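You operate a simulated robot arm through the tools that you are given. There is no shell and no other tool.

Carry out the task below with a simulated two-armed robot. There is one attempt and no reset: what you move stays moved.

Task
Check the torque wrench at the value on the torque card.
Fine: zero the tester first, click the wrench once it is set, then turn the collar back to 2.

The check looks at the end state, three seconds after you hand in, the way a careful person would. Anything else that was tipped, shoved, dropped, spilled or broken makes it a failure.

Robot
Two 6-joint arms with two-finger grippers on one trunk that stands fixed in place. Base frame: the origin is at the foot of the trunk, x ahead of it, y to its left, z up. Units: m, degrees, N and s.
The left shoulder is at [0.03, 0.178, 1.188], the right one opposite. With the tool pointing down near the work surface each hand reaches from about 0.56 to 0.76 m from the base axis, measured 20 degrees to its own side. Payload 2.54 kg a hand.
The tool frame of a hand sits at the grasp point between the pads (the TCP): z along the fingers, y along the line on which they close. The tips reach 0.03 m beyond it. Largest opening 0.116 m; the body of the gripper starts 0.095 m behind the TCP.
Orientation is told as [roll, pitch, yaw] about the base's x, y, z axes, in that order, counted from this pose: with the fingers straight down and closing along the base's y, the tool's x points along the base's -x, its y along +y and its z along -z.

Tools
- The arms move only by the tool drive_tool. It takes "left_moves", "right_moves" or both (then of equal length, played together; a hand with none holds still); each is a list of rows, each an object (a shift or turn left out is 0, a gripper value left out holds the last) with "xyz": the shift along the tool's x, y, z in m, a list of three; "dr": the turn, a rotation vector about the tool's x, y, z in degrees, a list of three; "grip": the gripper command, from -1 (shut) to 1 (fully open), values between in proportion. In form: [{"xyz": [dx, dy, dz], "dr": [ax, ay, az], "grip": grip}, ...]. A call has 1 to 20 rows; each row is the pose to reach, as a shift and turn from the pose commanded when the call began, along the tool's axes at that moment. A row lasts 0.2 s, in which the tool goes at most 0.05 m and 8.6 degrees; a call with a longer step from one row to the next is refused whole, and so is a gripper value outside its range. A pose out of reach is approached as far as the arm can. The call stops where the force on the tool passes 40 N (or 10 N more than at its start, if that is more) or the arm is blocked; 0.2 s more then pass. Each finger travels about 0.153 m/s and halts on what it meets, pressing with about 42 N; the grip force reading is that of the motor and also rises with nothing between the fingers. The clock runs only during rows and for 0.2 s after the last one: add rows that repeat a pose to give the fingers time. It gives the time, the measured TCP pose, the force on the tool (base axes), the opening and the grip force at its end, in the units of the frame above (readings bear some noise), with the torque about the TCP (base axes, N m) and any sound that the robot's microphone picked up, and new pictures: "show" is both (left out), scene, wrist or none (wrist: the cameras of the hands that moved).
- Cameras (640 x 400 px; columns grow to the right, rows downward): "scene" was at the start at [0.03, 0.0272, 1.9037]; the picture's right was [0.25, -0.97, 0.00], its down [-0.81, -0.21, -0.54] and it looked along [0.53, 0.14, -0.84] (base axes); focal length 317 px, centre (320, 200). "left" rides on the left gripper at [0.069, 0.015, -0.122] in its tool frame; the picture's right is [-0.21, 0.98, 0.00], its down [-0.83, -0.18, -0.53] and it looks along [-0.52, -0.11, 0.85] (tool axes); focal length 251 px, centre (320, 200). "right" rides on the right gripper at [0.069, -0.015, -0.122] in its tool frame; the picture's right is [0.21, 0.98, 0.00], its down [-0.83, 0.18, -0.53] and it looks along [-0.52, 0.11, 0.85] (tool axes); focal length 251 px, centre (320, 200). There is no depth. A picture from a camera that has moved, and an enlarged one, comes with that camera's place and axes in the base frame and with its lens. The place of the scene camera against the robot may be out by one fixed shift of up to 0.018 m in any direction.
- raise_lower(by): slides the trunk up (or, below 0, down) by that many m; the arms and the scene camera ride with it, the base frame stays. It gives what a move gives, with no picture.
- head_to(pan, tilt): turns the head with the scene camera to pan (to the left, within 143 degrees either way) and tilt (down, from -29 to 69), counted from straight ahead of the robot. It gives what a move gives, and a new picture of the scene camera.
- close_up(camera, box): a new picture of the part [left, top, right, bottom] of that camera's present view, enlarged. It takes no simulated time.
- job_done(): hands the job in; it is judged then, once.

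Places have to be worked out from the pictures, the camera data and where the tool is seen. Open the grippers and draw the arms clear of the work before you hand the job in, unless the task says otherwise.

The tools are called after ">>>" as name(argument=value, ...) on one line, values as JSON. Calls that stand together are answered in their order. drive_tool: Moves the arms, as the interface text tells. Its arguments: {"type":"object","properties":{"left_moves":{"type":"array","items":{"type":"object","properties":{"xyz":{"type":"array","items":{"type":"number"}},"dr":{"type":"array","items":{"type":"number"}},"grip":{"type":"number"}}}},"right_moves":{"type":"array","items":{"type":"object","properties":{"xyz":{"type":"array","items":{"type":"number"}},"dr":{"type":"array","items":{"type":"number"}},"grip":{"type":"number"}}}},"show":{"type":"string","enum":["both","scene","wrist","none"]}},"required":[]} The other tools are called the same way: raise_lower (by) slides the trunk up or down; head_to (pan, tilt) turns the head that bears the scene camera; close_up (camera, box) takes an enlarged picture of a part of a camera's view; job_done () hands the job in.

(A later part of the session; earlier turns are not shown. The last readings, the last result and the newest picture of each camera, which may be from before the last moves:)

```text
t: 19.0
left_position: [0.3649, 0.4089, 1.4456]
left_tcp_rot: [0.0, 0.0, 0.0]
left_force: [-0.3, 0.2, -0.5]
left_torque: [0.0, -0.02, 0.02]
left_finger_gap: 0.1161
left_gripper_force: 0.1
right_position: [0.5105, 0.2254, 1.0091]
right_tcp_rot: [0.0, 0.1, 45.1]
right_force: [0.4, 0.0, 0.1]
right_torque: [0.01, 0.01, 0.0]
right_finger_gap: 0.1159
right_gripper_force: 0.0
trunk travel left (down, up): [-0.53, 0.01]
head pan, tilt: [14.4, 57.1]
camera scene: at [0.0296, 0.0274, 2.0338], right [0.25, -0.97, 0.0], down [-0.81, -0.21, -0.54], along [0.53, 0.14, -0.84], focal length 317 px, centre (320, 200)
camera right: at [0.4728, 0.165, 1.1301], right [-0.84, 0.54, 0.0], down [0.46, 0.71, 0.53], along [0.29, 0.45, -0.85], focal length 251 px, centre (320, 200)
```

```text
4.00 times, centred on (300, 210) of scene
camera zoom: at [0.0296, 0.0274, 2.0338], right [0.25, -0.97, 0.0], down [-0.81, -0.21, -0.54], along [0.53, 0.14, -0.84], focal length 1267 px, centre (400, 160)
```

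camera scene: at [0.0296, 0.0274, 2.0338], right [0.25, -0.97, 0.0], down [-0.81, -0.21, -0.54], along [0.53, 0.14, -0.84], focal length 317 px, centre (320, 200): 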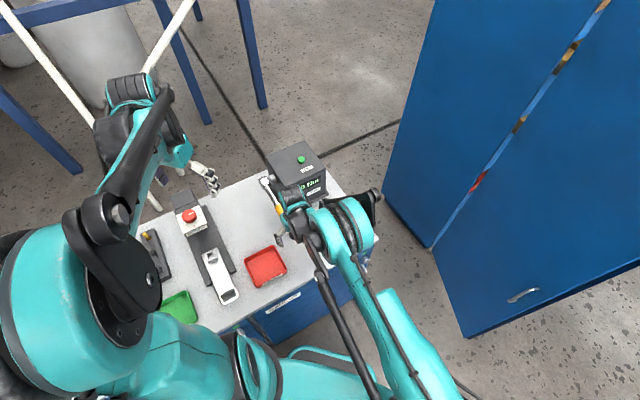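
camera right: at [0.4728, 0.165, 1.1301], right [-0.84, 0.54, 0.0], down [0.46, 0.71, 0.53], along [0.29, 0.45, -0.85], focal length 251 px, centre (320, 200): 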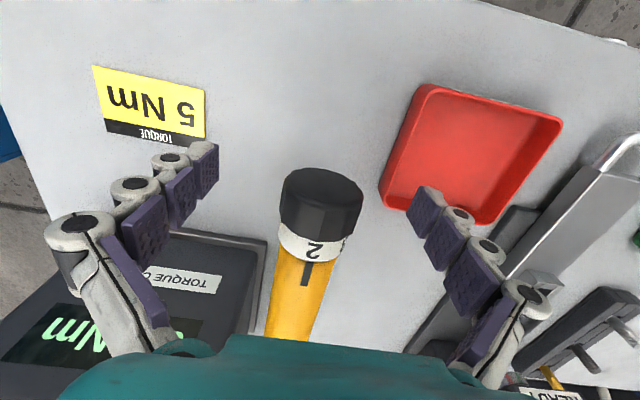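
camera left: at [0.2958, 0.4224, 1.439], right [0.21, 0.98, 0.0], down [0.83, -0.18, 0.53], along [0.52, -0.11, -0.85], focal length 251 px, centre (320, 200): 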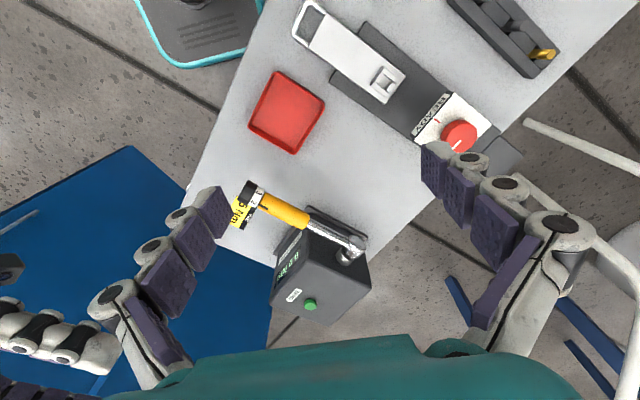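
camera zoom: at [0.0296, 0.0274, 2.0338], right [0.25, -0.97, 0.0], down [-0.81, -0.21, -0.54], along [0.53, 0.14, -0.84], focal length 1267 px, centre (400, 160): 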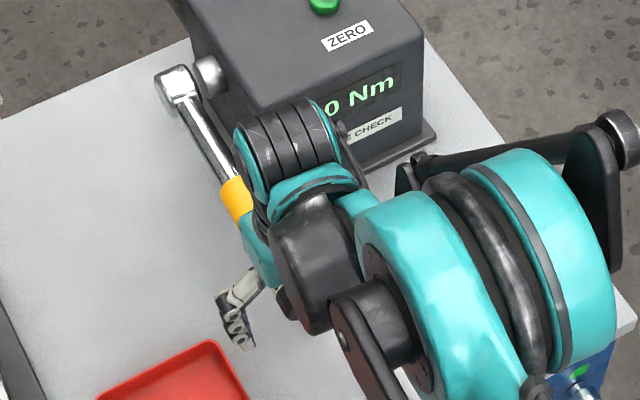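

The open fingers are straddling the cap and laterally centred on it. I'll close on the cap with the tool vertical, where the closing force puts no torque on the shaft, and then read the gap and forces.

>>> drive_tool(right_moves=[{"grip": -1}, {"grip": -1}, {"grip": -1}, {"grip": -1}], show="wrist")

>>> close_up(camera="left", box=[250, 140, 350, 215])

>>> close_up(camera="left", box=[250, 190, 350, 265])

```text
t: 20.0
left_position: [0.3641, 0.4102, 1.4462]
left_tcp_rot: [-0.1, 0.0, 0.0]
left_force: [0.0, -0.2, -0.1]
left_torque: [-0.02, -0.01, -0.03]
left_finger_gap: 0.1159
left_gripper_force: 0.1
right_position: [0.5089, 0.2262, 1.0092]
right_tcp_rot: [0.0, 0.1, 45.0]
right_force: [-6.7, 7.5, -0.5]
right_torque: [-0.31, 0.2, -0.03]
right_finger_gap: 0.0424
right_gripper_force: 45.2
trunk travel left (down, up): [-0.53, 0.01]
head pan, tilt: [14.4, 57.1]
camera right: at [0.4719, 0.1666, 1.1305], right [-0.84, 0.54, 0.0], down [0.46, 0.71, 0.53], along [0.29, 0.45, -0.85], focal length 251 px, centre (320, 200)
```

right: 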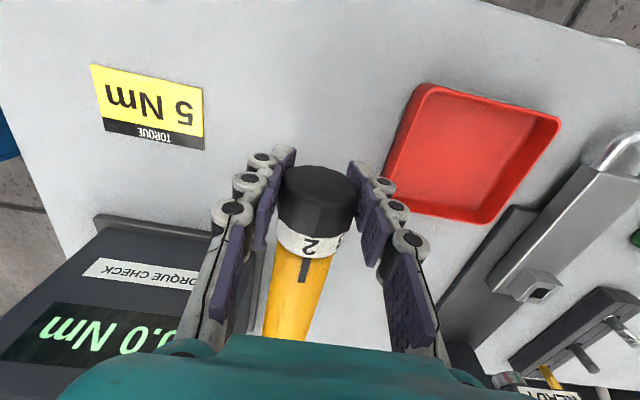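

```text
5.33 times, centred on (300, 178) of left
camera zoom: at [0.2947, 0.4243, 1.5687], right [0.21, 0.98, 0.0], down [0.83, -0.18, 0.53], along [0.52, -0.12, -0.85], focal length 1341 px, centre (427, 320)
```

zoom: 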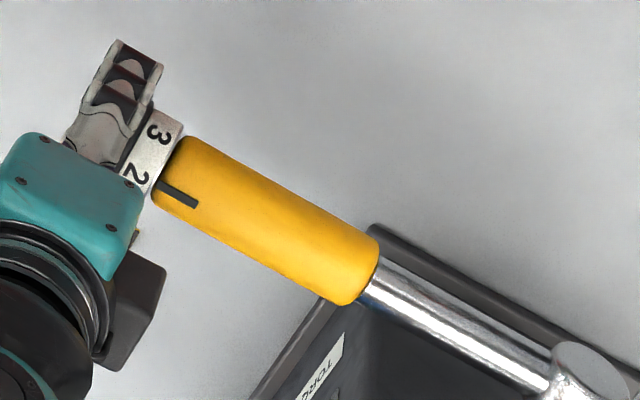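

```text
5.33 times, centred on (300, 228) of left
camera zoom: at [0.2947, 0.4243, 1.5687], right [0.21, 0.98, 0.0], down [0.83, -0.18, 0.53], along [0.52, -0.12, -0.85], focal length 1341 px, centre (427, 53)
```

zoom: 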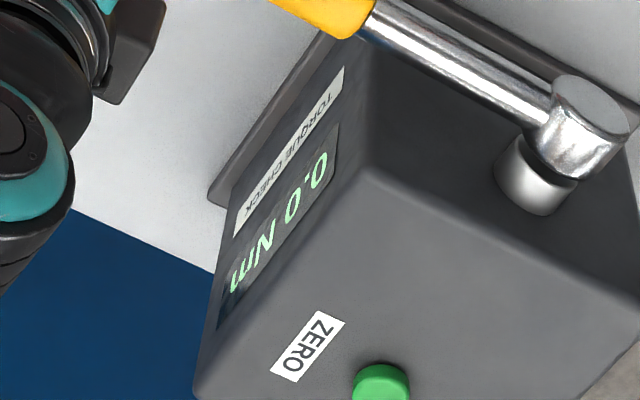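

The gap is 42.4 mm on the cap, with about 10 N sideways, so the knob is about 1.6 mm towards +y of the tool. I'll shift over to centre on it.

>>> drive_tool(right_moves=[{"xyz": [0, 0.0017, 0]}, {"xyz": [0, 0.0017, 0]}], show="none")

```text
t: 20.6
left_position: [0.3651, 0.4099, 1.4455]
left_tcp_rot: [0.0, -0.1, -0.1]
left_force: [-0.7, 0.6, 1.0]
left_torque: [0.0, -0.02, 0.0]
left_finger_gap: 0.116
left_gripper_force: 0.1
right_position: [0.5093, 0.2266, 1.0087]
right_tcp_rot: [-0.1, 0.1, 45.0]
right_force: [-2.2, 5.6, 0.6]
right_torque: [-0.06, 0.0, 0.27]
right_finger_gap: 0.0425
right_gripper_force: 44.5
trunk travel left (down, up): [-0.53, 0.01]
head pan, tilt: [14.4, 57.1]
```

The sideways force has halved. I'll add another 1.8 mm and begin turning the collar clockwise as seen from the knob end, a little at a time.

>>> drive_tool(right_moves=[{"xyz": [0, 0.0018, 0]}, {"xyz": [0, 0.0018, 0], "dr": [-4, 0, 0]}, {"xyz": [0, 0.0018, 0], "dr": [-8, 0, 0]}, {"xyz": [0, 0.0018, 0], "dr": [-12, 0, 0]}, {"xyz": [0, 0.0018, 0], "dr": [-12, 0, 0]}], show="wrist")

>>> close_up(camera="left", box=[250, 140, 350, 215])

>>> close_up(camera="left", box=[250, 190, 350, 265])

```text
t: 21.8
left_position: [0.3671, 0.4086, 1.446]
left_tcp_rot: [0.0, 0.1, -0.1]
left_force: [0.5, 0.4, 0.0]
left_torque: [0.02, 0.02, 0.01]
left_finger_gap: 0.1159
left_gripper_force: 0.0
right_position: [0.5088, 0.2257, 1.0079]
right_tcp_rot: [12.0, 0.1, 45.0]
right_force: [12.0, 1.1, -2.1]
right_torque: [-0.68, 0.66, 0.63]
right_finger_gap: 0.0424
right_gripper_force: 44.6
trunk travel left (down, up): [-0.53, 0.01]
head pan, tilt: [14.4, 57.1]
camera right: at [0.4893, 0.149, 1.1245], right [-0.83, 0.52, 0.2], down [0.54, 0.63, 0.56], along [0.16, 0.57, -0.8], focal length 251 px, centre (320, 200)
```

right: 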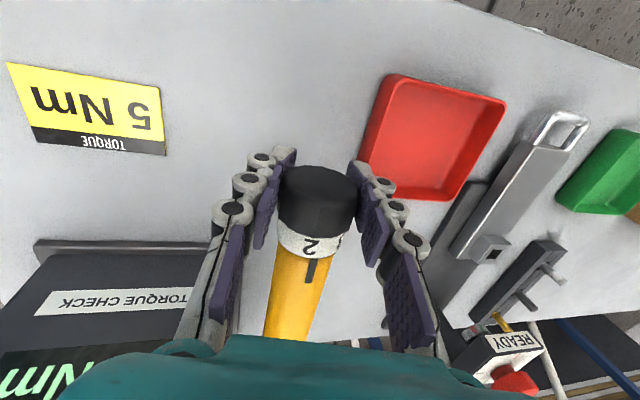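

```text
5.33 times, centred on (300, 178) of left
camera zoom: at [0.2978, 0.4233, 1.5683], right [0.21, 0.98, 0.0], down [0.83, -0.18, 0.53], along [0.52, -0.11, -0.85], focal length 1341 px, centre (427, 320)
```

zoom: 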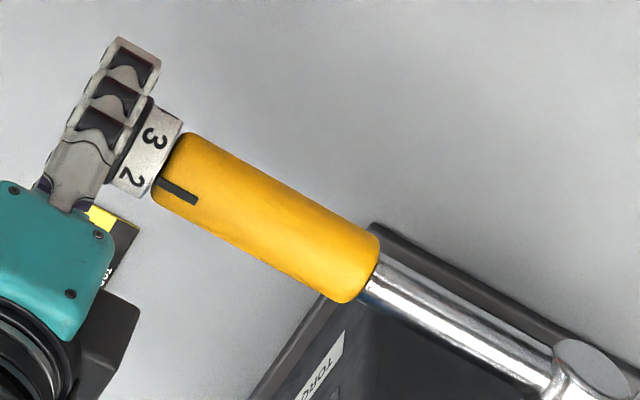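

```text
5.33 times, centred on (300, 228) of left
camera zoom: at [0.2978, 0.4233, 1.5683], right [0.21, 0.98, 0.0], down [0.83, -0.18, 0.53], along [0.52, -0.11, -0.85], focal length 1341 px, centre (427, 53)
```

zoom: 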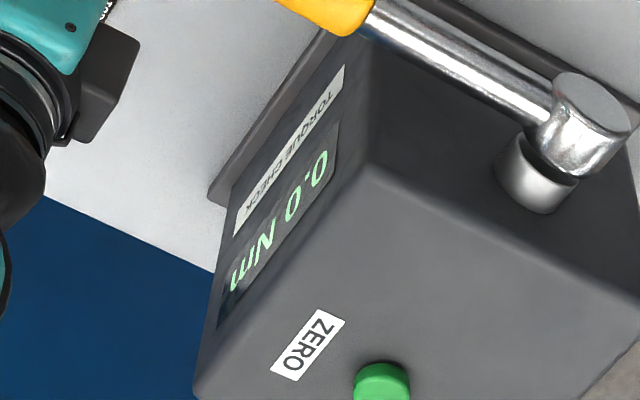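

The collar turns with the grip and the display holds 0.0. The residual sideways force shows I over-centred by about 1.5 mm, so I'll correct that and keep turning.

>>> drive_tool(right_moves=[{"xyz": [0, -0.0015, -0.0003]}, {"xyz": [0, -0.0015, -0.0003], "dr": [-5, 0, 0]}, {"xyz": [0, -0.0015, -0.0003], "dr": [-10, 0, 0]}, {"xyz": [0, -0.0015, -0.0003], "dr": [-15, 0, 0]}, {"xyz": [0, -0.0015, -0.0003], "dr": [-15, 0, 0]}], show="none")

>>> close_up(camera="left", box=[250, 140, 350, 215])

```text
t: 22.6
left_position: [0.3662, 0.4115, 1.444]
left_tcp_rot: [0.0, 0.1, -0.2]
left_force: [-0.9, -0.4, 0.3]
left_torque: [0.03, -0.06, -0.01]
left_finger_gap: 0.1163
left_gripper_force: 0.1
right_position: [0.5076, 0.2252, 1.016]
right_tcp_rot: [19.8, -0.5, 44.8]
right_force: [20.8, 14.3, -27.2]
right_torque: [-0.32, 0.28, 0.23]
right_finger_gap: 0.0428
right_gripper_force: 44.9
right hand out of reach, approached as far as the arm can: row 2, 3
trunk travel left (down, up): [-0.53, 0.01]
head pan, tilt: [14.4, 57.1]
stopped in row 3 (right hand): the force on the tool passed its limit at 44 N (the readings are from after the stop); the commanded pose is now the measured one
```

```text
5.33 times, centred on (300, 178) of left
camera zoom: at [0.2983, 0.4252, 1.5674], right [0.21, 0.98, 0.0], down [0.83, -0.18, 0.53], along [0.52, -0.12, -0.85], focal length 1341 px, centre (427, 320)
```

zoom: 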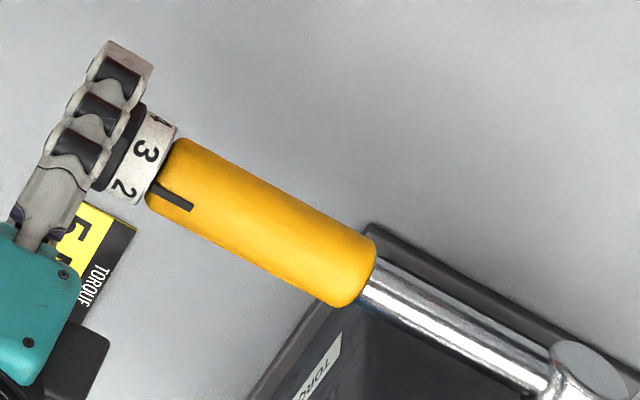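

The right-lean reach ran out at about 20° and the clamped arm lifted the wrench a little; no click was heard. I'll ease back down and un-lean to relieve the force before releasing.

>>> drive_tool(right_moves=[{"xyz": [-0.0003, -0.0008, 0.002], "dr": [2, 0, 0]}, {"xyz": [-0.0006, -0.0015, 0.004], "dr": [4, 0, 0]}, {"xyz": [-0.001, -0.0025, 0.0065], "dr": [7, 0, 0]}, {"xyz": [-0.001, -0.0025, 0.0065], "dr": [7, 0, 0]}], show="scene")

>>> close_up(camera="left", box=[250, 140, 350, 215])

>>> close_up(camera="left", box=[250, 190, 350, 265])

```text
t: 23.6
left_position: [0.369, 0.4089, 1.4469]
left_tcp_rot: [0.0, 0.1, 0.0]
left_force: [0.0, 0.5, -0.8]
left_torque: [0.0, 0.02, -0.01]
left_finger_gap: 0.116
left_gripper_force: 0.1
right_position: [0.5069, 0.2251, 1.0092]
right_tcp_rot: [13.0, -0.3, 44.9]
right_force: [20.7, 6.9, 4.9]
right_torque: [0.65, -0.71, 0.19]
right_finger_gap: 0.0422
right_gripper_force: 44.7
trunk travel left (down, up): [-0.53, 0.01]
head pan, tilt: [14.4, 57.1]
camera scene: at [0.0334, 0.0283, 2.0337], right [0.25, -0.97, 0.0], down [-0.81, -0.21, -0.54], along [0.52, 0.13, -0.84], focal length 317 px, centre (320, 200)
```

scene: 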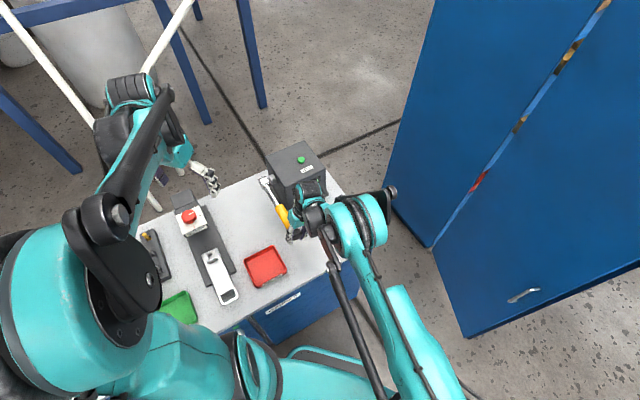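

```text
5.33 times, centred on (300, 178) of left
camera zoom: at [0.2985, 0.4235, 1.5682], right [0.21, 0.98, 0.0], down [0.83, -0.18, 0.53], along [0.52, -0.11, -0.85], focal length 1341 px, centre (427, 320)
```

zoom: 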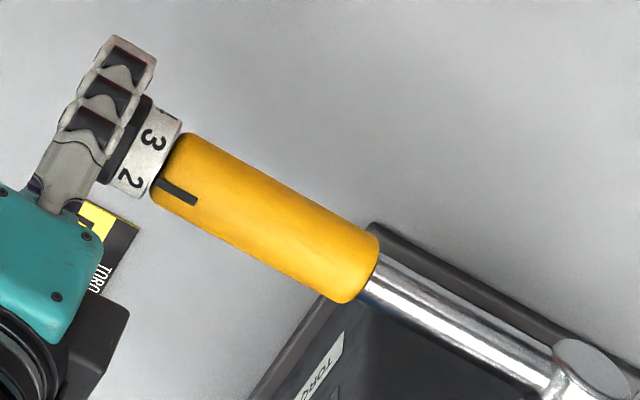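

```text
5.33 times, centred on (300, 228) of left
camera zoom: at [0.2985, 0.4235, 1.5682], right [0.21, 0.98, 0.0], down [0.83, -0.18, 0.53], along [0.52, -0.11, -0.85], focal length 1341 px, centre (427, 53)
```

zoom: 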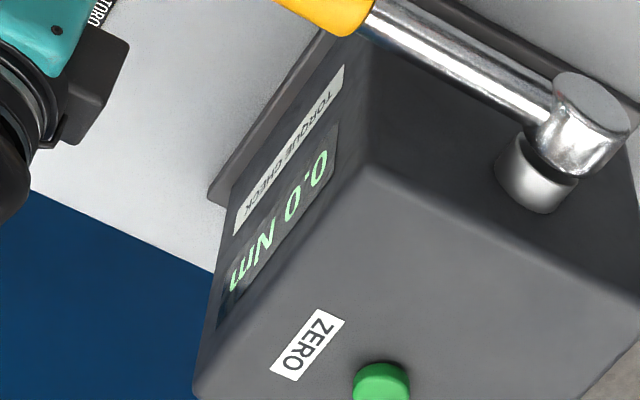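

The display still reads 0.0 and the collar is intact, so I'll release here, straighten the tool and rise. Then I can test in free air which shoulder height allows more lean.

>>> drive_tool(right_moves=[{"grip": 1}, {"grip": 1}, {"grip": 1}, {"dr": [6.5, 0, 0], "grip": 1}, {"dr": [13, 0, 0], "grip": 1}, {"dr": [13, 0, 0], "grip": 1}], show="wrist")

>>> close_up(camera="left", box=[250, 140, 350, 215])

```text
t: 25.0
left_position: [0.3667, 0.4073, 1.4459]
left_tcp_rot: [-0.1, 0.1, 0.0]
left_force: [0.2, -0.8, -0.5]
left_torque: [0.0, 0.0, 0.02]
left_finger_gap: 0.1162
left_gripper_force: 0.0
right_position: [0.5061, 0.2235, 1.0101]
right_tcp_rot: [-0.2, -0.4, 44.9]
right_force: [-1.1, -0.1, -0.3]
right_torque: [-0.02, 0.01, -0.03]
right_finger_gap: 0.116
right_gripper_force: 0.3
trunk travel left (down, up): [-0.53, 0.01]
head pan, tilt: [14.4, 57.1]
camera right: at [0.4673, 0.1632, 1.132], right [-0.84, 0.54, 0.0], down [0.45, 0.71, 0.54], along [0.29, 0.45, -0.84], focal length 251 px, centre (320, 200)
```

right: 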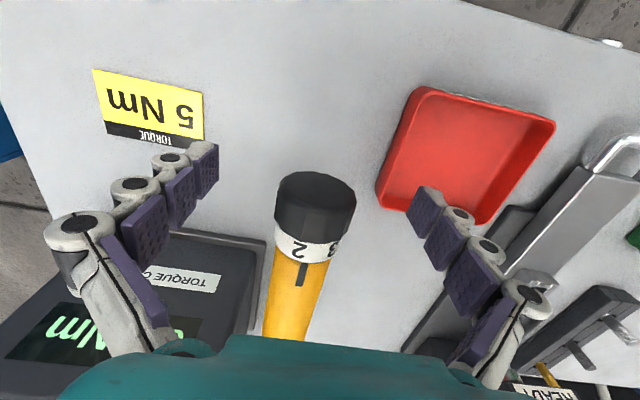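

```text
5.33 times, centred on (300, 178) of left
camera zoom: at [0.2964, 0.4221, 1.569], right [0.21, 0.98, 0.0], down [0.83, -0.18, 0.53], along [0.52, -0.11, -0.85], focal length 1341 px, centre (427, 320)
```

zoom: 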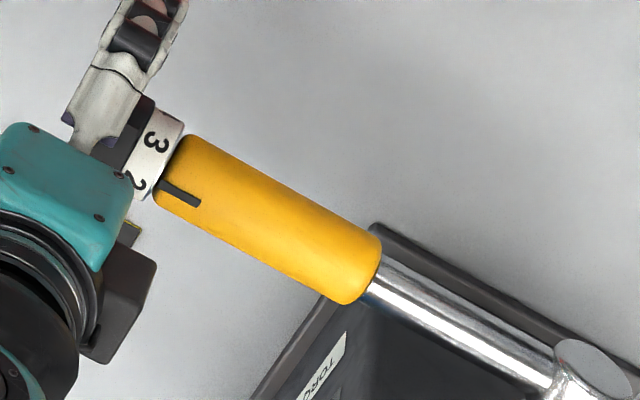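

The collar stayed a little past 2. I'll rise 13 cm and try leaning right (−x turn) in free air.

>>> drive_tool(right_moves=[{"xyz": [0, 0, -0.04]}, {"xyz": [0, 0, -0.08]}, {"xyz": [0, 0, -0.12]}, {"xyz": [0, 0, -0.14]}, {"xyz": [0, 0, -0.14], "dr": [-8, 0, 0]}, {"xyz": [0, 0, -0.14], "dr": [-16, 0, 0]}, {"xyz": [0, 0, -0.14], "dr": [-24, 0, 0]}, {"xyz": [0, 0, -0.14], "dr": [-32, 0, 0]}, {"xyz": [0, 0, -0.14], "dr": [-40, 0, 0]}, {"xyz": [0, 0, -0.14], "dr": [-48, 0, 0]}, {"xyz": [0, 0, -0.14], "dr": [-56, 0, 0]}, {"xyz": [0, 0, -0.14], "dr": [-56, 0, 0]}], show="scene")

```text
t: 27.6
left_position: [0.3659, 0.4097, 1.4461]
left_tcp_rot: [0.0, 0.0, 0.0]
left_force: [0.2, 0.0, -1.1]
left_torque: [-0.02, -0.05, 0.0]
left_finger_gap: 0.1159
left_gripper_force: 0.1
right_position: [0.5032, 0.2237, 1.1507]
right_tcp_rot: [56.1, -0.3, 45.0]
right_force: [-1.1, 0.3, 0.7]
right_torque: [0.05, -0.07, -0.05]
right_finger_gap: 0.116
right_gripper_force: 0.0
trunk travel left (down, up): [-0.53, 0.01]
head pan, tilt: [14.4, 57.1]
camera scene: at [0.0291, 0.0279, 2.0338], right [0.25, -0.97, 0.0], down [-0.81, -0.21, -0.54], along [0.53, 0.14, -0.84], focal length 317 px, centre (320, 200)
```

scene: 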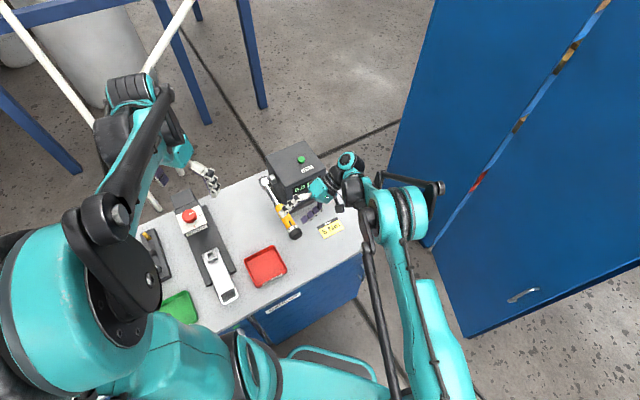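

A right lean of 56° is reachable at this relative height. I'll find the limits both ways: further right, then to the left.

>>> drive_tool(right_moves=[{"dr": [-8, 0, 0]}, {"dr": [-16, 0, 0]}, {"dr": [-24, 0, 0]}, {"dr": [-24, 0, 0]}], show="none")

>>> drive_tool(right_moves=[{"dr": [8, 0, 0]}, {"dr": [16, 0, 0]}, {"dr": [24, 0, 0]}, {"dr": [32, 0, 0]}, {"dr": [40, 0, 0]}, {"dr": [48, 0, 0]}, {"dr": [56, 0, 0]}, {"dr": [64, 0, 0]}, {"dr": [72, 0, 0]}, {"dr": [80, 0, 0]}, {"dr": [88, 0, 0]}, {"dr": [96, 0, 0]}, {"dr": [104, 0, 0]}, {"dr": [112, 0, 0]}, {"dr": [120, 0, 0]}, {"dr": [128, 0, 0]}, {"dr": [128, 0, 0]}], show="scene")

```text
t: 28.6
left_position: [0.3662, 0.4085, 1.4453]
left_tcp_rot: [0.0, 0.1, -0.1]
left_force: [0.4, -0.7, 0.9]
left_torque: [-0.02, -0.03, 0.0]
left_finger_gap: 0.116
left_gripper_force: 0.1
right_position: [0.4641, 0.2077, 1.2132]
right_tcp_rot: [80.0, -0.4, 44.8]
right_force: [-0.7, 0.1, -0.3]
right_torque: [0.03, 0.02, -0.01]
right_finger_gap: 0.1158
right_gripper_force: 0.0
right hand out of reach, approached as far as the arm can: row 1, 2, 3, 4
trunk travel left (down, up): [-0.53, 0.01]
head pan, tilt: [14.4, 57.1]
```

```text
t: 32.2
left_position: [0.3651, 0.4091, 1.447]
left_tcp_rot: [-0.2, 0.1, 0.0]
left_force: [0.4, 0.4, 0.9]
left_torque: [0.0, 0.01, -0.01]
left_finger_gap: 0.1158
left_gripper_force: 0.0
right_position: [0.4629, 0.2076, 1.2126]
right_tcp_rot: [-48.0, -0.4, 44.9]
right_force: [-0.2, -1.4, 0.1]
right_torque: [0.0, 0.0, -0.01]
right_finger_gap: 0.1159
right_gripper_force: 0.0
trunk travel left (down, up): [-0.53, 0.01]
head pan, tilt: [14.4, 57.1]
camera scene: at [0.0303, 0.0266, 2.0337], right [0.25, -0.97, 0.0], down [-0.81, -0.21, -0.54], along [0.53, 0.14, -0.84], focal length 317 px, centre (320, 200)
```

scene: 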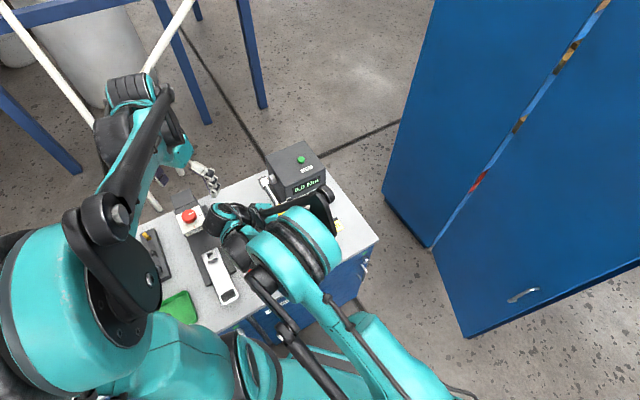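

The right arm manages 80° right and 48° left when the hand is higher relative to the shoulder, so a lower trunk suits this better. I'll straighten and lift the right hand, raise the left hand out of the way, and then lower the trunk.

>>> drive_tool(right_moves=[{"xyz": [0, -0.016, -0.0145], "dr": [-8, 0, 0]}, {"xyz": [0, -0.032, -0.029], "dr": [-16, 0, 0]}, {"xyz": [0, -0.048, -0.0435], "dr": [-24, 0, 0]}, {"xyz": [0, -0.064, -0.058], "dr": [-32, 0, 0]}, {"xyz": [0, -0.08, -0.0725], "dr": [-40, 0, 0]}, {"xyz": [0, -0.0966, -0.087], "dr": [-48, 0, 0]}, {"xyz": [0, -0.0966, -0.087], "dr": [-48, 0, 0]}], left_moves=[{"xyz": [0, 0.005, -0.03]}, {"xyz": [0, 0.01, -0.06]}, {"xyz": [0, 0.015, -0.09]}, {"xyz": [0, 0.02, -0.12]}, {"xyz": [0, 0.025, -0.15]}, {"xyz": [0, 0.03, -0.18]}, {"xyz": [0, 0.03, -0.18]}], show="none")

>>> raise_lower(by=-0.2)

```text
t: 33.8
left_position: [0.3642, 0.4395, 1.6246]
left_tcp_rot: [0.0, 0.1, 0.0]
left_force: [-0.6, 0.5, -1.3]
left_torque: [-0.01, -0.06, -0.02]
left_finger_gap: 0.1161
left_gripper_force: 0.1
right_position: [0.4617, 0.2071, 1.3443]
right_tcp_rot: [0.1, -0.4, 44.8]
right_force: [0.5, 0.3, 0.1]
right_torque: [-0.03, 0.03, -0.04]
right_finger_gap: 0.1158
right_gripper_force: 0.0
trunk travel left (down, up): [-0.53, 0.01]
head pan, tilt: [14.4, 57.1]
```

```text
t: 35.9
left_position: [0.3656, 0.4392, 1.4256]
left_tcp_rot: [-0.1, 0.0, 0.0]
left_force: [0.4, 0.1, -0.3]
left_torque: [0.02, 0.0, 0.02]
left_finger_gap: 0.1159
left_gripper_force: 0.0
right_position: [0.4625, 0.2053, 1.1442]
right_tcp_rot: [0.0, -0.3, 44.9]
right_force: [0.2, 0.5, 0.6]
right_torque: [-0.01, -0.03, 0.01]
right_finger_gap: 0.1161
right_gripper_force: 0.1
trunk travel left (down, up): [-0.33, 0.21]
head pan, tilt: [14.4, 57.1]
```

The trunk is down 20 cm and the right hand is at (0.4625, 0.205, 1.144), vertical. I'll move it above the cap and come down around it again.

>>> drive_tool(right_moves=[{"xyz": [-0.024, -0.009, 0]}, {"xyz": [-0.047, -0.0182, 0]}, {"xyz": [-0.047, -0.0182, 0.035]}, {"xyz": [-0.047, -0.0182, 0.07]}, {"xyz": [-0.047, -0.0182, 0.105]}, {"xyz": [-0.047, -0.0182, 0.135]}, {"xyz": [-0.047, -0.0182, 0.135]}], show="both")

>>> close_up(camera="left", box=[220, 140, 320, 215])

```text
t: 37.5
left_position: [0.3639, 0.4393, 1.4256]
left_tcp_rot: [0.0, 0.0, 0.0]
left_force: [-0.1, -0.3, 0.2]
left_torque: [0.01, -0.01, 0.0]
left_finger_gap: 0.116
left_gripper_force: 0.0
right_position: [0.5087, 0.2258, 1.0101]
right_tcp_rot: [0.0, -0.4, 44.9]
right_force: [-0.3, 0.9, 0.5]
right_torque: [0.0, 0.01, 0.01]
right_finger_gap: 0.1163
right_gripper_force: 0.0
trunk travel left (down, up): [-0.33, 0.21]
head pan, tilt: [14.4, 57.1]
camera scene: at [0.0295, 0.027, 1.8338], right [0.25, -0.97, 0.0], down [-0.81, -0.21, -0.54], along [0.53, 0.14, -0.84], focal length 317 px, centre (320, 200)
camera right: at [0.4707, 0.1657, 1.1308], right [-0.84, 0.54, 0.0], down [0.45, 0.71, 0.54], along [0.29, 0.45, -0.84], focal length 251 px, centre (320, 200)
```

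scene: 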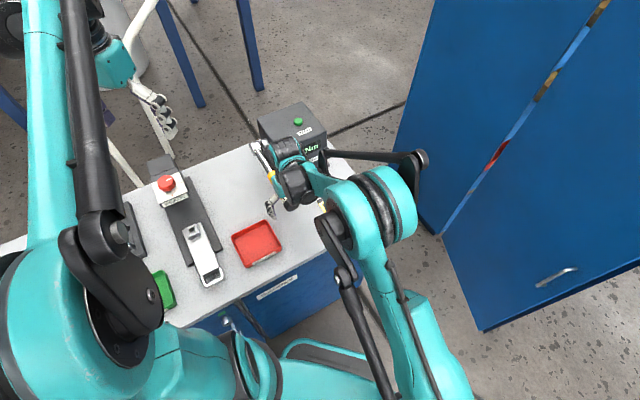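
right: 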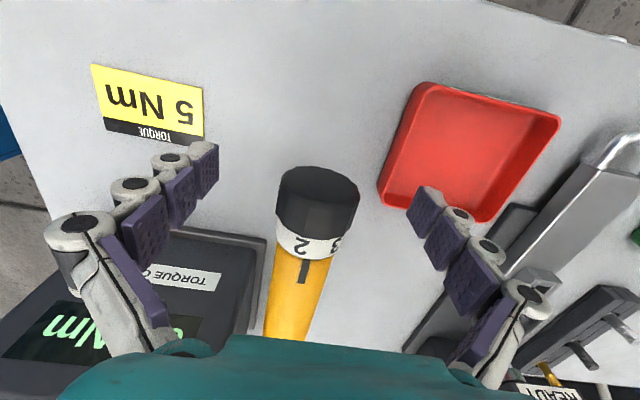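

```text
5.33 times, centred on (270, 178) of left
camera zoom: at [0.2948, 0.453, 1.5481], right [0.21, 0.98, 0.0], down [0.83, -0.18, 0.53], along [0.52, -0.11, -0.85], focal length 1341 px, centre (587, 320)
```

zoom: 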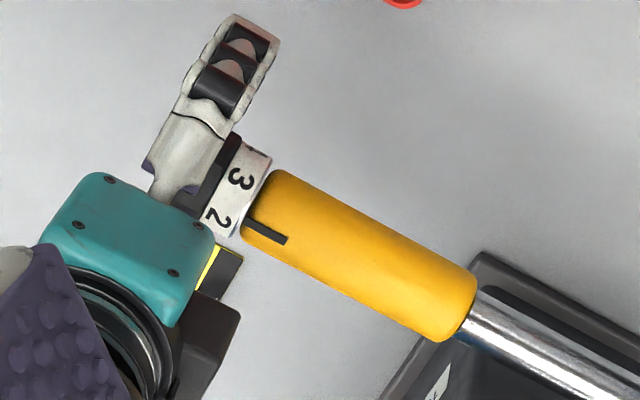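

I'm well aligned again (f = 0.519, l = −0.200). I'll close at vertical and turn 16°, reading the force to check the axis height.

>>> drive_tool(right_moves=[{"grip": -1}, {"grip": -1}, {"grip": -1}, {"grip": -1}], show="none")

>>> drive_tool(right_moves=[{"dr": [-4, 0, 0]}, {"dr": [-8, 0, 0]}, {"dr": [-12, 0, 0]}, {"dr": [-16, 0, 0]}, {"dr": [-16, 0, 0]}, {"dr": [-16, 0, 0]}], show="none")

```text
t: 38.5
left_position: [0.3649, 0.4391, 1.4243]
left_tcp_rot: [0.0, 0.0, 0.0]
left_force: [0.0, -0.4, 0.3]
left_torque: [0.04, -0.03, 0.03]
left_finger_gap: 0.1163
left_gripper_force: 0.0
right_position: [0.5091, 0.2257, 1.0089]
right_tcp_rot: [0.0, -0.2, 44.9]
right_force: [2.3, 0.6, -0.7]
right_torque: [-0.18, 0.15, 0.18]
right_finger_gap: 0.0413
right_gripper_force: 45.2
trunk travel left (down, up): [-0.33, 0.21]
head pan, tilt: [14.4, 57.1]
```

```text
t: 39.9
left_position: [0.3646, 0.4381, 1.4255]
left_tcp_rot: [0.1, 0.0, 0.0]
left_force: [-0.7, 0.0, -0.7]
left_torque: [-0.02, 0.01, 0.04]
left_finger_gap: 0.1159
left_gripper_force: 0.0
right_position: [0.5097, 0.2269, 1.0088]
right_tcp_rot: [16.1, -0.3, 44.9]
right_force: [4.4, -2.9, 3.2]
right_torque: [0.46, -0.46, 0.13]
right_finger_gap: 0.0417
right_gripper_force: 45.2
trunk travel left (down, up): [-0.33, 0.21]
head pan, tilt: [14.4, 57.1]
```

The force is small at about 5 N, and it implies the knob axis is about 3 mm below the TCP. I'll ease that out and keep turning about the knob's own centre.

>>> drive_tool(right_moves=[{"xyz": [0, -0.0008, -0.0009]}, {"xyz": [0, -0.0011, -0.0009], "dr": [-5, 0, 0]}, {"xyz": [0, -0.0013, -0.0009], "dr": [-10, 0, 0]}, {"xyz": [0, -0.0016, -0.0008], "dr": [-15, 0, 0]}, {"xyz": [0, -0.0016, -0.0008], "dr": [-15, 0, 0]}, {"xyz": [0, -0.0016, -0.0008], "dr": [-15, 0, 0]}], show="none")

>>> close_up(camera="left", box=[220, 140, 320, 215])

```text
t: 41.3
left_position: [0.3644, 0.4387, 1.4263]
left_tcp_rot: [0.0, 0.0, 0.0]
left_force: [0.1, -0.1, 0.4]
left_torque: [-0.01, 0.04, 0.0]
left_finger_gap: 0.1161
left_gripper_force: 0.1
right_position: [0.5097, 0.2267, 1.0094]
right_tcp_rot: [31.2, -0.2, 44.9]
right_force: [-6.6, -1.2, -1.9]
right_torque: [-0.39, 0.39, 1.02]
right_finger_gap: 0.0416
right_gripper_force: 45.1
trunk travel left (down, up): [-0.33, 0.21]
head pan, tilt: [14.4, 57.1]
```

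```text
5.33 times, centred on (270, 178) of left
camera zoom: at [0.2944, 0.4533, 1.548], right [0.21, 0.98, 0.0], down [0.83, -0.18, 0.53], along [0.52, -0.11, -0.85], focal length 1341 px, centre (587, 320)
```

zoom: 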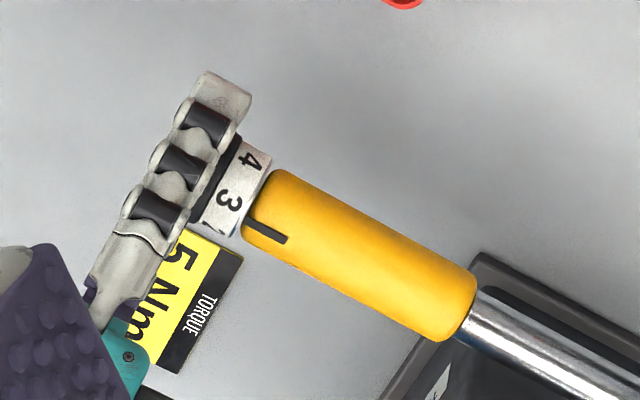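

The collar is nearing 3 and the forces are tiny. I'll keep going another 24°.

>>> drive_tool(right_moves=[{"xyz": [0.0008, 0.0003, 0.0006], "dr": [-4, 0, 0]}, {"xyz": [0.0008, 0.0001, 0.0006], "dr": [-8, 0, 0]}, {"xyz": [0.0008, -0.0001, 0.0006], "dr": [-12, 0, 0]}, {"xyz": [0.0008, -0.0002, 0.0007], "dr": [-16, 0, 0]}, {"xyz": [0.0008, -0.0003, 0.0008], "dr": [-20, 0, 0]}, {"xyz": [0.0008, -0.0005, 0.0009], "dr": [-24, 0, 0]}, {"xyz": [0.0008, -0.0005, 0.0009], "dr": [-24, 0, 0]}], show="none")

>>> close_up(camera="left", box=[220, 140, 320, 215])

```text
t: 42.9
left_position: [0.3646, 0.4398, 1.4232]
left_tcp_rot: [0.0, 0.0, 0.0]
left_force: [0.5, 0.1, -0.2]
left_torque: [-0.01, -0.02, -0.02]
left_finger_gap: 0.1157
left_gripper_force: 0.0
right_position: [0.5093, 0.2264, 1.0088]
right_tcp_rot: [55.1, -0.4, 44.9]
right_force: [0.7, 7.1, 3.1]
right_torque: [0.43, -0.48, 0.75]
right_finger_gap: 0.0417
right_gripper_force: 45.3
trunk travel left (down, up): [-0.33, 0.21]
head pan, tilt: [14.4, 57.1]
```

```text
5.33 times, centred on (270, 178) of left
camera zoom: at [0.2949, 0.4543, 1.5477], right [0.21, 0.98, 0.0], down [0.83, -0.18, 0.53], along [0.52, -0.11, -0.85], focal length 1341 px, centre (587, 320)
```

zoom: 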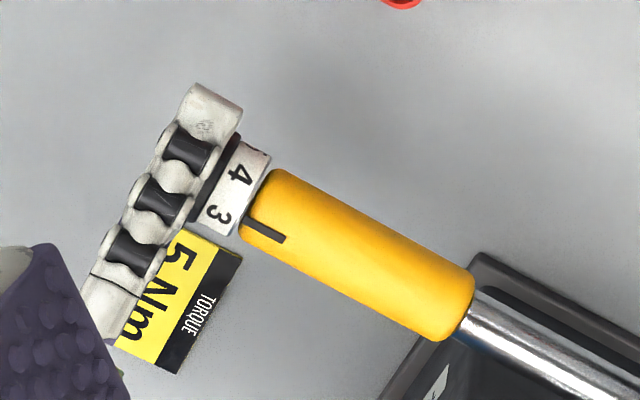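

The collar is just past 3, with low forces. I'll turn 12° more and then regrasp.

>>> drive_tool(right_moves=[{"xyz": [-0.0006, 0.001, 0], "dr": [-4, 0, 0]}, {"xyz": [-0.0006, 0.0009, 0], "dr": [-8, 0, 0]}, {"xyz": [-0.0006, 0.0008, 0], "dr": [-12, 0, 0]}, {"xyz": [-0.0006, 0.0008, 0], "dr": [-12, 0, 0]}], show="none")

```text
t: 43.9
left_position: [0.3649, 0.4403, 1.4254]
left_tcp_rot: [0.0, 0.0, 0.0]
left_force: [0.4, -0.2, 0.6]
left_torque: [0.0, -0.02, -0.02]
left_finger_gap: 0.116
left_gripper_force: 0.1
right_position: [0.5079, 0.2256, 1.0099]
right_tcp_rot: [67.0, -0.2, 45.0]
right_force: [-3.1, 6.3, -0.5]
right_torque: [-0.18, 0.16, 0.62]
right_finger_gap: 0.0418
right_gripper_force: 45.2
trunk travel left (down, up): [-0.33, 0.21]
head pan, tilt: [14.4, 57.1]
```

The forces are near zero. Across the angles the readings put the knob axis at l = −0.200, z = 1.010, right at the TCP. I'll open and swing back with the fingers clear round the knob to a left lean for the next stroke.

>>> drive_tool(right_moves=[{"grip": 1}, {"grip": 1}, {"grip": 1}, {"dr": [8, 0, 0]}, {"dr": [16, 0, 0]}, {"dr": [24, 0, 0]}, {"dr": [32, 0, 0]}, {"dr": [40, 0, 0]}, {"dr": [48, 0, 0]}, {"dr": [56, 0, 0]}, {"dr": [64, 0, 0]}, {"dr": [72, 0, 0]}, {"dr": [80, 0, 0]}, {"dr": [88, 0, 0]}, {"dr": [96, 0, 0]}, {"dr": [102, 0, 0]}, {"dr": [102, 0, 0]}, {"dr": [102, 0, 0]}], show="both")

>>> close_up(camera="left", box=[220, 140, 320, 215])

```text
t: 47.7
left_position: [0.3658, 0.4391, 1.4248]
left_tcp_rot: [0.1, 0.0, 0.1]
left_force: [-0.3, 0.4, 0.3]
left_torque: [0.0, -0.02, -0.02]
left_finger_gap: 0.1159
left_gripper_force: 0.0
right_position: [0.5094, 0.2266, 1.0095]
right_tcp_rot: [-35.0, -0.2, 44.9]
right_force: [-0.1, -0.1, 0.3]
right_torque: [0.02, -0.02, -0.01]
right_finger_gap: 0.1159
right_gripper_force: 0.0
trunk travel left (down, up): [-0.33, 0.21]
head pan, tilt: [14.4, 57.1]
camera scene: at [0.0299, 0.0277, 1.8337], right [0.25, -0.97, 0.0], down [-0.81, -0.21, -0.54], along [0.53, 0.14, -0.84], focal length 317 px, centre (320, 200)
camera right: at [0.4199, 0.2174, 1.117], right [-0.71, 0.42, -0.56], down [0.26, 0.9, 0.34], along [0.65, 0.09, -0.76], focal length 251 px, centre (320, 200)
```

scene: 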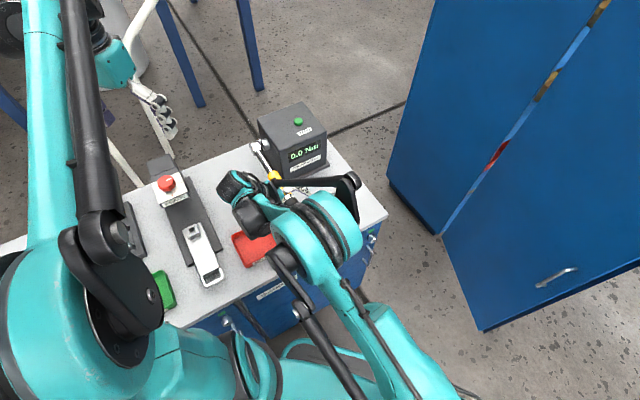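
right: 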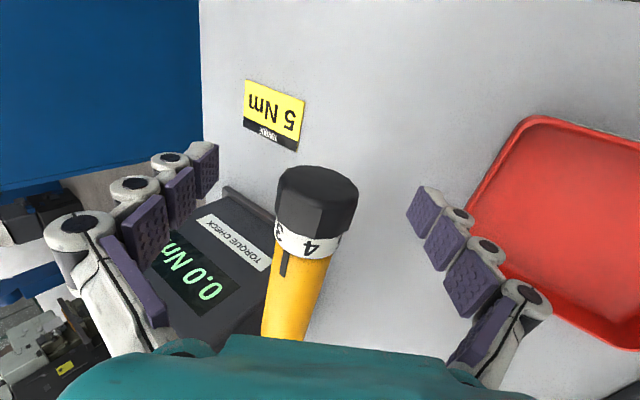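

```text
5.33 times, centred on (270, 178) of left
camera zoom: at [0.2952, 0.4536, 1.5478], right [0.21, 0.98, 0.0], down [0.83, -0.18, 0.53], along [0.52, -0.11, -0.85], focal length 1341 px, centre (587, 320)
```

zoom: 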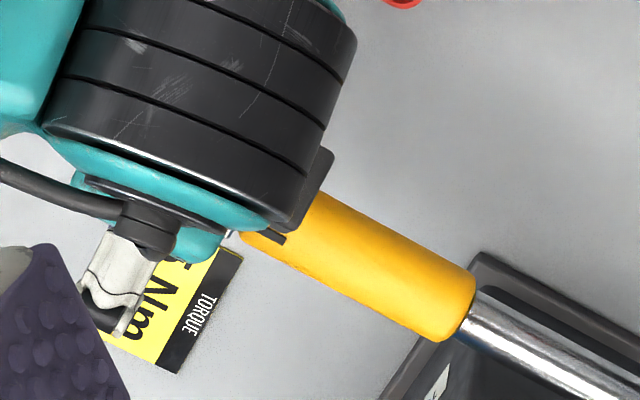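

In position with no contact. I'll close at this left lean and check the vertical force.

>>> drive_tool(right_moves=[{"grip": -1}, {"grip": -1}, {"grip": -1}, {"grip": -1}], show="none")

```text
t: 48.7
left_position: [0.3649, 0.4391, 1.4258]
left_tcp_rot: [-0.1, 0.0, 0.0]
left_force: [0.4, 0.8, -0.3]
left_torque: [-0.02, 0.01, -0.03]
left_finger_gap: 0.1161
left_gripper_force: 0.1
right_position: [0.5094, 0.2257, 1.0092]
right_tcp_rot: [-35.0, -0.3, 44.9]
right_force: [0.9, 1.1, 0.5]
right_torque: [-0.01, 0.0, -0.34]
right_finger_gap: 0.0416
right_gripper_force: 45.3
trunk travel left (down, up): [-0.33, 0.21]
head pan, tilt: [14.4, 57.1]
```

Very clean, under 2 N. I'll turn 48° in one go.

>>> drive_tool(right_moves=[{"dr": [-4, 0, 0]}, {"dr": [-8, 0, 0]}, {"dr": [-12, 0, 0]}, {"dr": [-16, 0, 0]}, {"dr": [-20, 0, 0]}, {"dr": [-24, 0, 0]}, {"dr": [-28, 0, 0]}, {"dr": [-32, 0, 0]}, {"dr": [-36, 0, 0]}, {"dr": [-40, 0, 0]}, {"dr": [-40, 0, 0]}], show="none")

>>> close_up(camera="left", box=[220, 140, 320, 215])

>>> close_up(camera="right", box=[240, 150, 400, 260])

```text
t: 51.1
left_position: [0.3653, 0.4392, 1.4252]
left_tcp_rot: [0.0, 0.0, -0.1]
left_force: [0.3, -0.3, -0.1]
left_torque: [-0.01, -0.02, -0.03]
left_finger_gap: 0.1159
left_gripper_force: 0.0
right_position: [0.5086, 0.2266, 1.009]
right_tcp_rot: [5.1, -0.3, 44.8]
right_force: [-0.6, 2.6, 1.1]
right_torque: [-0.01, -0.02, 0.48]
right_finger_gap: 0.0416
right_gripper_force: 45.2
trunk travel left (down, up): [-0.33, 0.21]
head pan, tilt: [14.4, 57.1]
```

```text
5.33 times, centred on (270, 178) of left
camera zoom: at [0.295, 0.4538, 1.5477], right [0.21, 0.98, 0.0], down [0.83, -0.18, 0.53], along [0.52, -0.11, -0.85], focal length 1341 px, centre (587, 320)
```

zoom: 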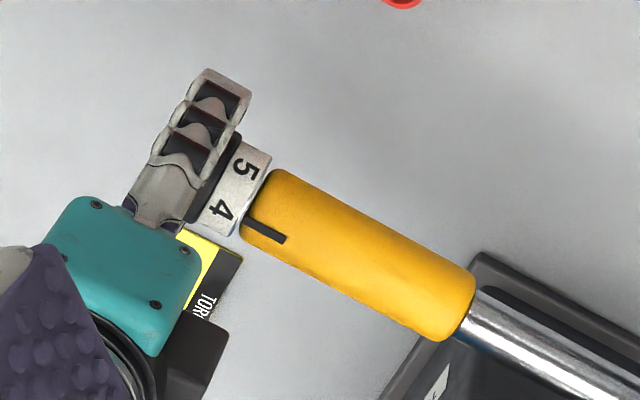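

```text
3.64 times, centred on (320, 205) of right
camera zoom: at [0.4786, 0.1585, 1.1285], right [-0.84, 0.54, 0.09], down [0.49, 0.68, 0.55], along [0.24, 0.51, -0.83], focal length 914 px, centre (320, 182)
```

zoom: 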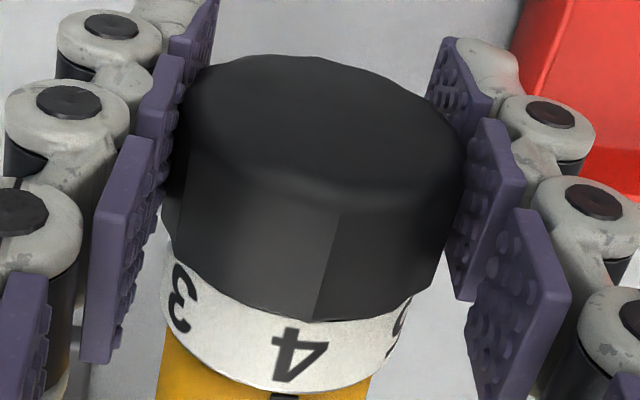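

4 is almost at the index, so the spacing is about 52° per unit. I'll turn another 40° and look again.

>>> drive_tool(right_moves=[{"dr": [-4, 0, 0]}, {"dr": [-8, 0, 0]}, {"dr": [-12, 0, 0]}, {"dr": [-16, 0, 0]}, {"dr": [-20, 0, 0]}, {"dr": [-24, 0, 0]}, {"dr": [-28, 0, 0]}, {"dr": [-32, 0, 0]}, {"dr": [-36, 0, 0]}, {"dr": [-40, 0, 0]}, {"dr": [-40, 0, 0]}], show="none")

>>> close_up(camera="left", box=[220, 140, 320, 215])

>>> close_up(camera="right", box=[240, 150, 400, 260])

```text
t: 53.5
left_position: [0.3629, 0.4396, 1.425]
left_tcp_rot: [0.0, 0.0, 0.0]
left_force: [-0.2, 0.3, 0.1]
left_torque: [0.02, -0.01, 0.02]
left_finger_gap: 0.116
left_gripper_force: 0.2
right_position: [0.5083, 0.2263, 1.0111]
right_tcp_rot: [45.1, -0.4, 44.9]
right_force: [-9.8, 2.6, -1.1]
right_torque: [-0.2, 0.13, 1.02]
right_finger_gap: 0.0414
right_gripper_force: 45.1
trunk travel left (down, up): [-0.33, 0.21]
head pan, tilt: [14.4, 57.1]
```

```text
5.33 times, centred on (270, 178) of left
camera zoom: at [0.294, 0.4536, 1.548], right [0.21, 0.98, 0.0], down [0.83, -0.18, 0.53], along [0.52, -0.11, -0.85], focal length 1341 px, centre (587, 320)
```

zoom: 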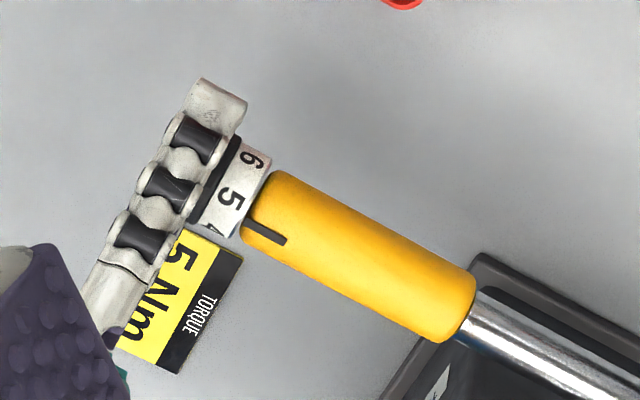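

```text
3.64 times, centred on (320, 205) of right
camera zoom: at [0.5287, 0.1085, 1.0849], right [-0.64, 0.33, 0.69], down [0.76, 0.4, 0.51], along [-0.11, 0.85, -0.51], focal length 914 px, centre (320, 182)
```

zoom: 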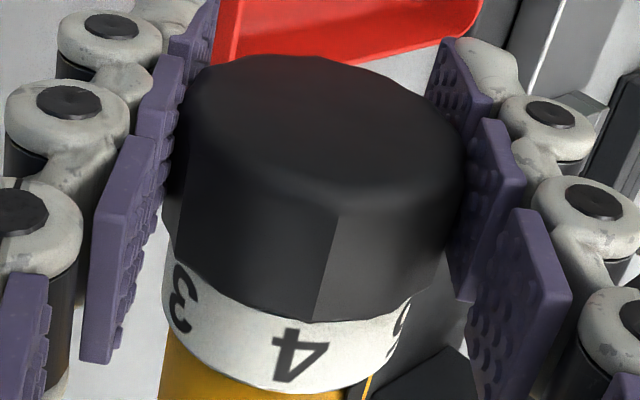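

5 still needs roughly 15° more to reach the index. I'll relieve the small forces and turn 12° further.

>>> drive_tool(right_moves=[{"xyz": [0.0006, 0.0006, 0.0008], "dr": [-4, 0, 0]}, {"xyz": [0.0006, 0.0006, 0.0008], "dr": [-8, 0, 0]}, {"xyz": [0.0006, 0.0006, 0.0008], "dr": [-12, 0, 0]}, {"xyz": [0.0006, 0.0006, 0.0008], "dr": [-12, 0, 0]}], show="none")

>>> close_up(camera="left", box=[245, 160, 295, 197])

```text
t: 54.5
left_position: [0.3644, 0.4391, 1.4246]
left_tcp_rot: [0.0, 0.1, 0.0]
left_force: [0.3, 0.0, 0.3]
left_torque: [0.0, 0.01, 0.01]
left_finger_gap: 0.116
left_gripper_force: 0.2
right_position: [0.5085, 0.2271, 1.0088]
right_tcp_rot: [57.2, -0.4, 44.8]
right_force: [0.3, 1.9, 5.6]
right_torque: [0.89, -0.83, -0.28]
right_finger_gap: 0.0414
right_gripper_force: 45.1
trunk travel left (down, up): [-0.33, 0.21]
head pan, tilt: [14.4, 57.1]
```

```text
10.81 times, centred on (270, 178) of left
camera zoom: at [0.2949, 0.4533, 1.548], right [0.21, 0.98, 0.0], down [0.83, -0.18, 0.53], along [0.52, -0.11, -0.85], focal length 2718 px, centre (860, 432)
```

zoom: 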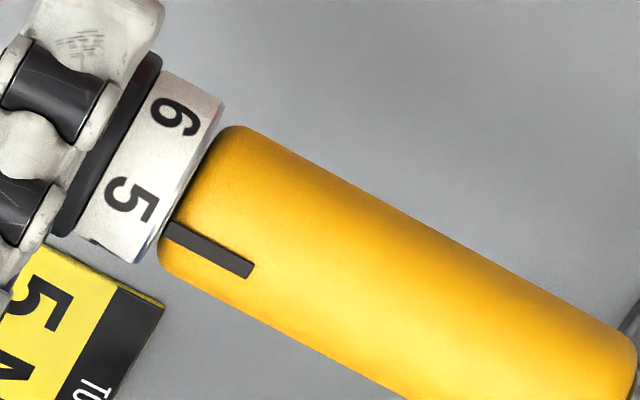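

The 5 is about 8° short of the index line. I'll turn 7° more, relieving the slight downward push, and recheck.

>>> drive_tool(right_moves=[{"xyz": [0, 0.0008, -0.0003], "dr": [-3.5, 0, 0]}, {"xyz": [0, 0.001, -0.0003], "dr": [-7, 0, 0]}, {"xyz": [0, 0.001, -0.0003], "dr": [-7, 0, 0]}], show="none")

>>> close_up(camera="left", box=[245, 160, 295, 197])

>>> close_up(camera="scene", box=[240, 100, 340, 220])

```text
t: 55.3
left_position: [0.365, 0.4389, 1.4246]
left_tcp_rot: [0.0, 0.0, 0.1]
left_force: [0.3, 0.3, 0.7]
left_torque: [0.04, 0.0, 0.04]
left_finger_gap: 0.1157
left_gripper_force: 0.2
right_position: [0.5081, 0.227, 1.0103]
right_tcp_rot: [64.1, -0.2, 44.9]
right_force: [4.8, 1.0, 2.2]
right_torque: [0.13, -0.19, 0.88]
right_finger_gap: 0.0418
right_gripper_force: 44.7
trunk travel left (down, up): [-0.33, 0.21]
head pan, tilt: [14.4, 57.1]
```

```text
10.81 times, centred on (270, 178) of left
camera zoom: at [0.2958, 0.4533, 1.5477], right [0.21, 0.98, 0.0], down [0.83, -0.18, 0.53], along [0.52, -0.11, -0.85], focal length 2718 px, centre (860, 432)
```

zoom: 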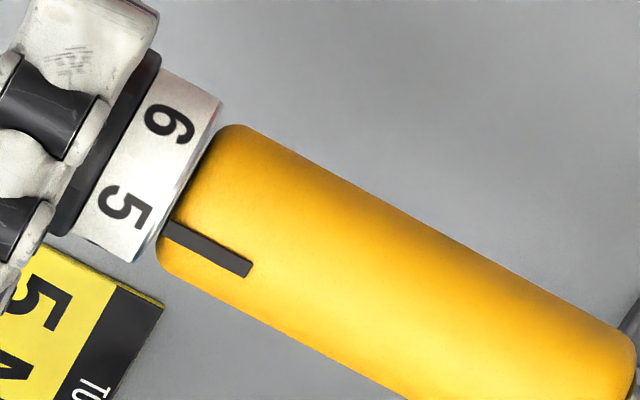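

```text
3.33 times, centred on (290, 160) of scene
camera zoom: at [0.0307, 0.0274, 1.8337], right [0.25, -0.97, 0.0], down [-0.81, -0.21, -0.54], along [0.53, 0.14, -0.84], focal length 1056 px, centre (420, 333)
```

zoom: 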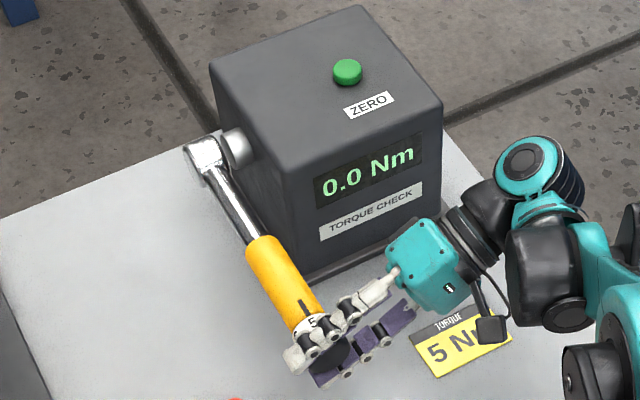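

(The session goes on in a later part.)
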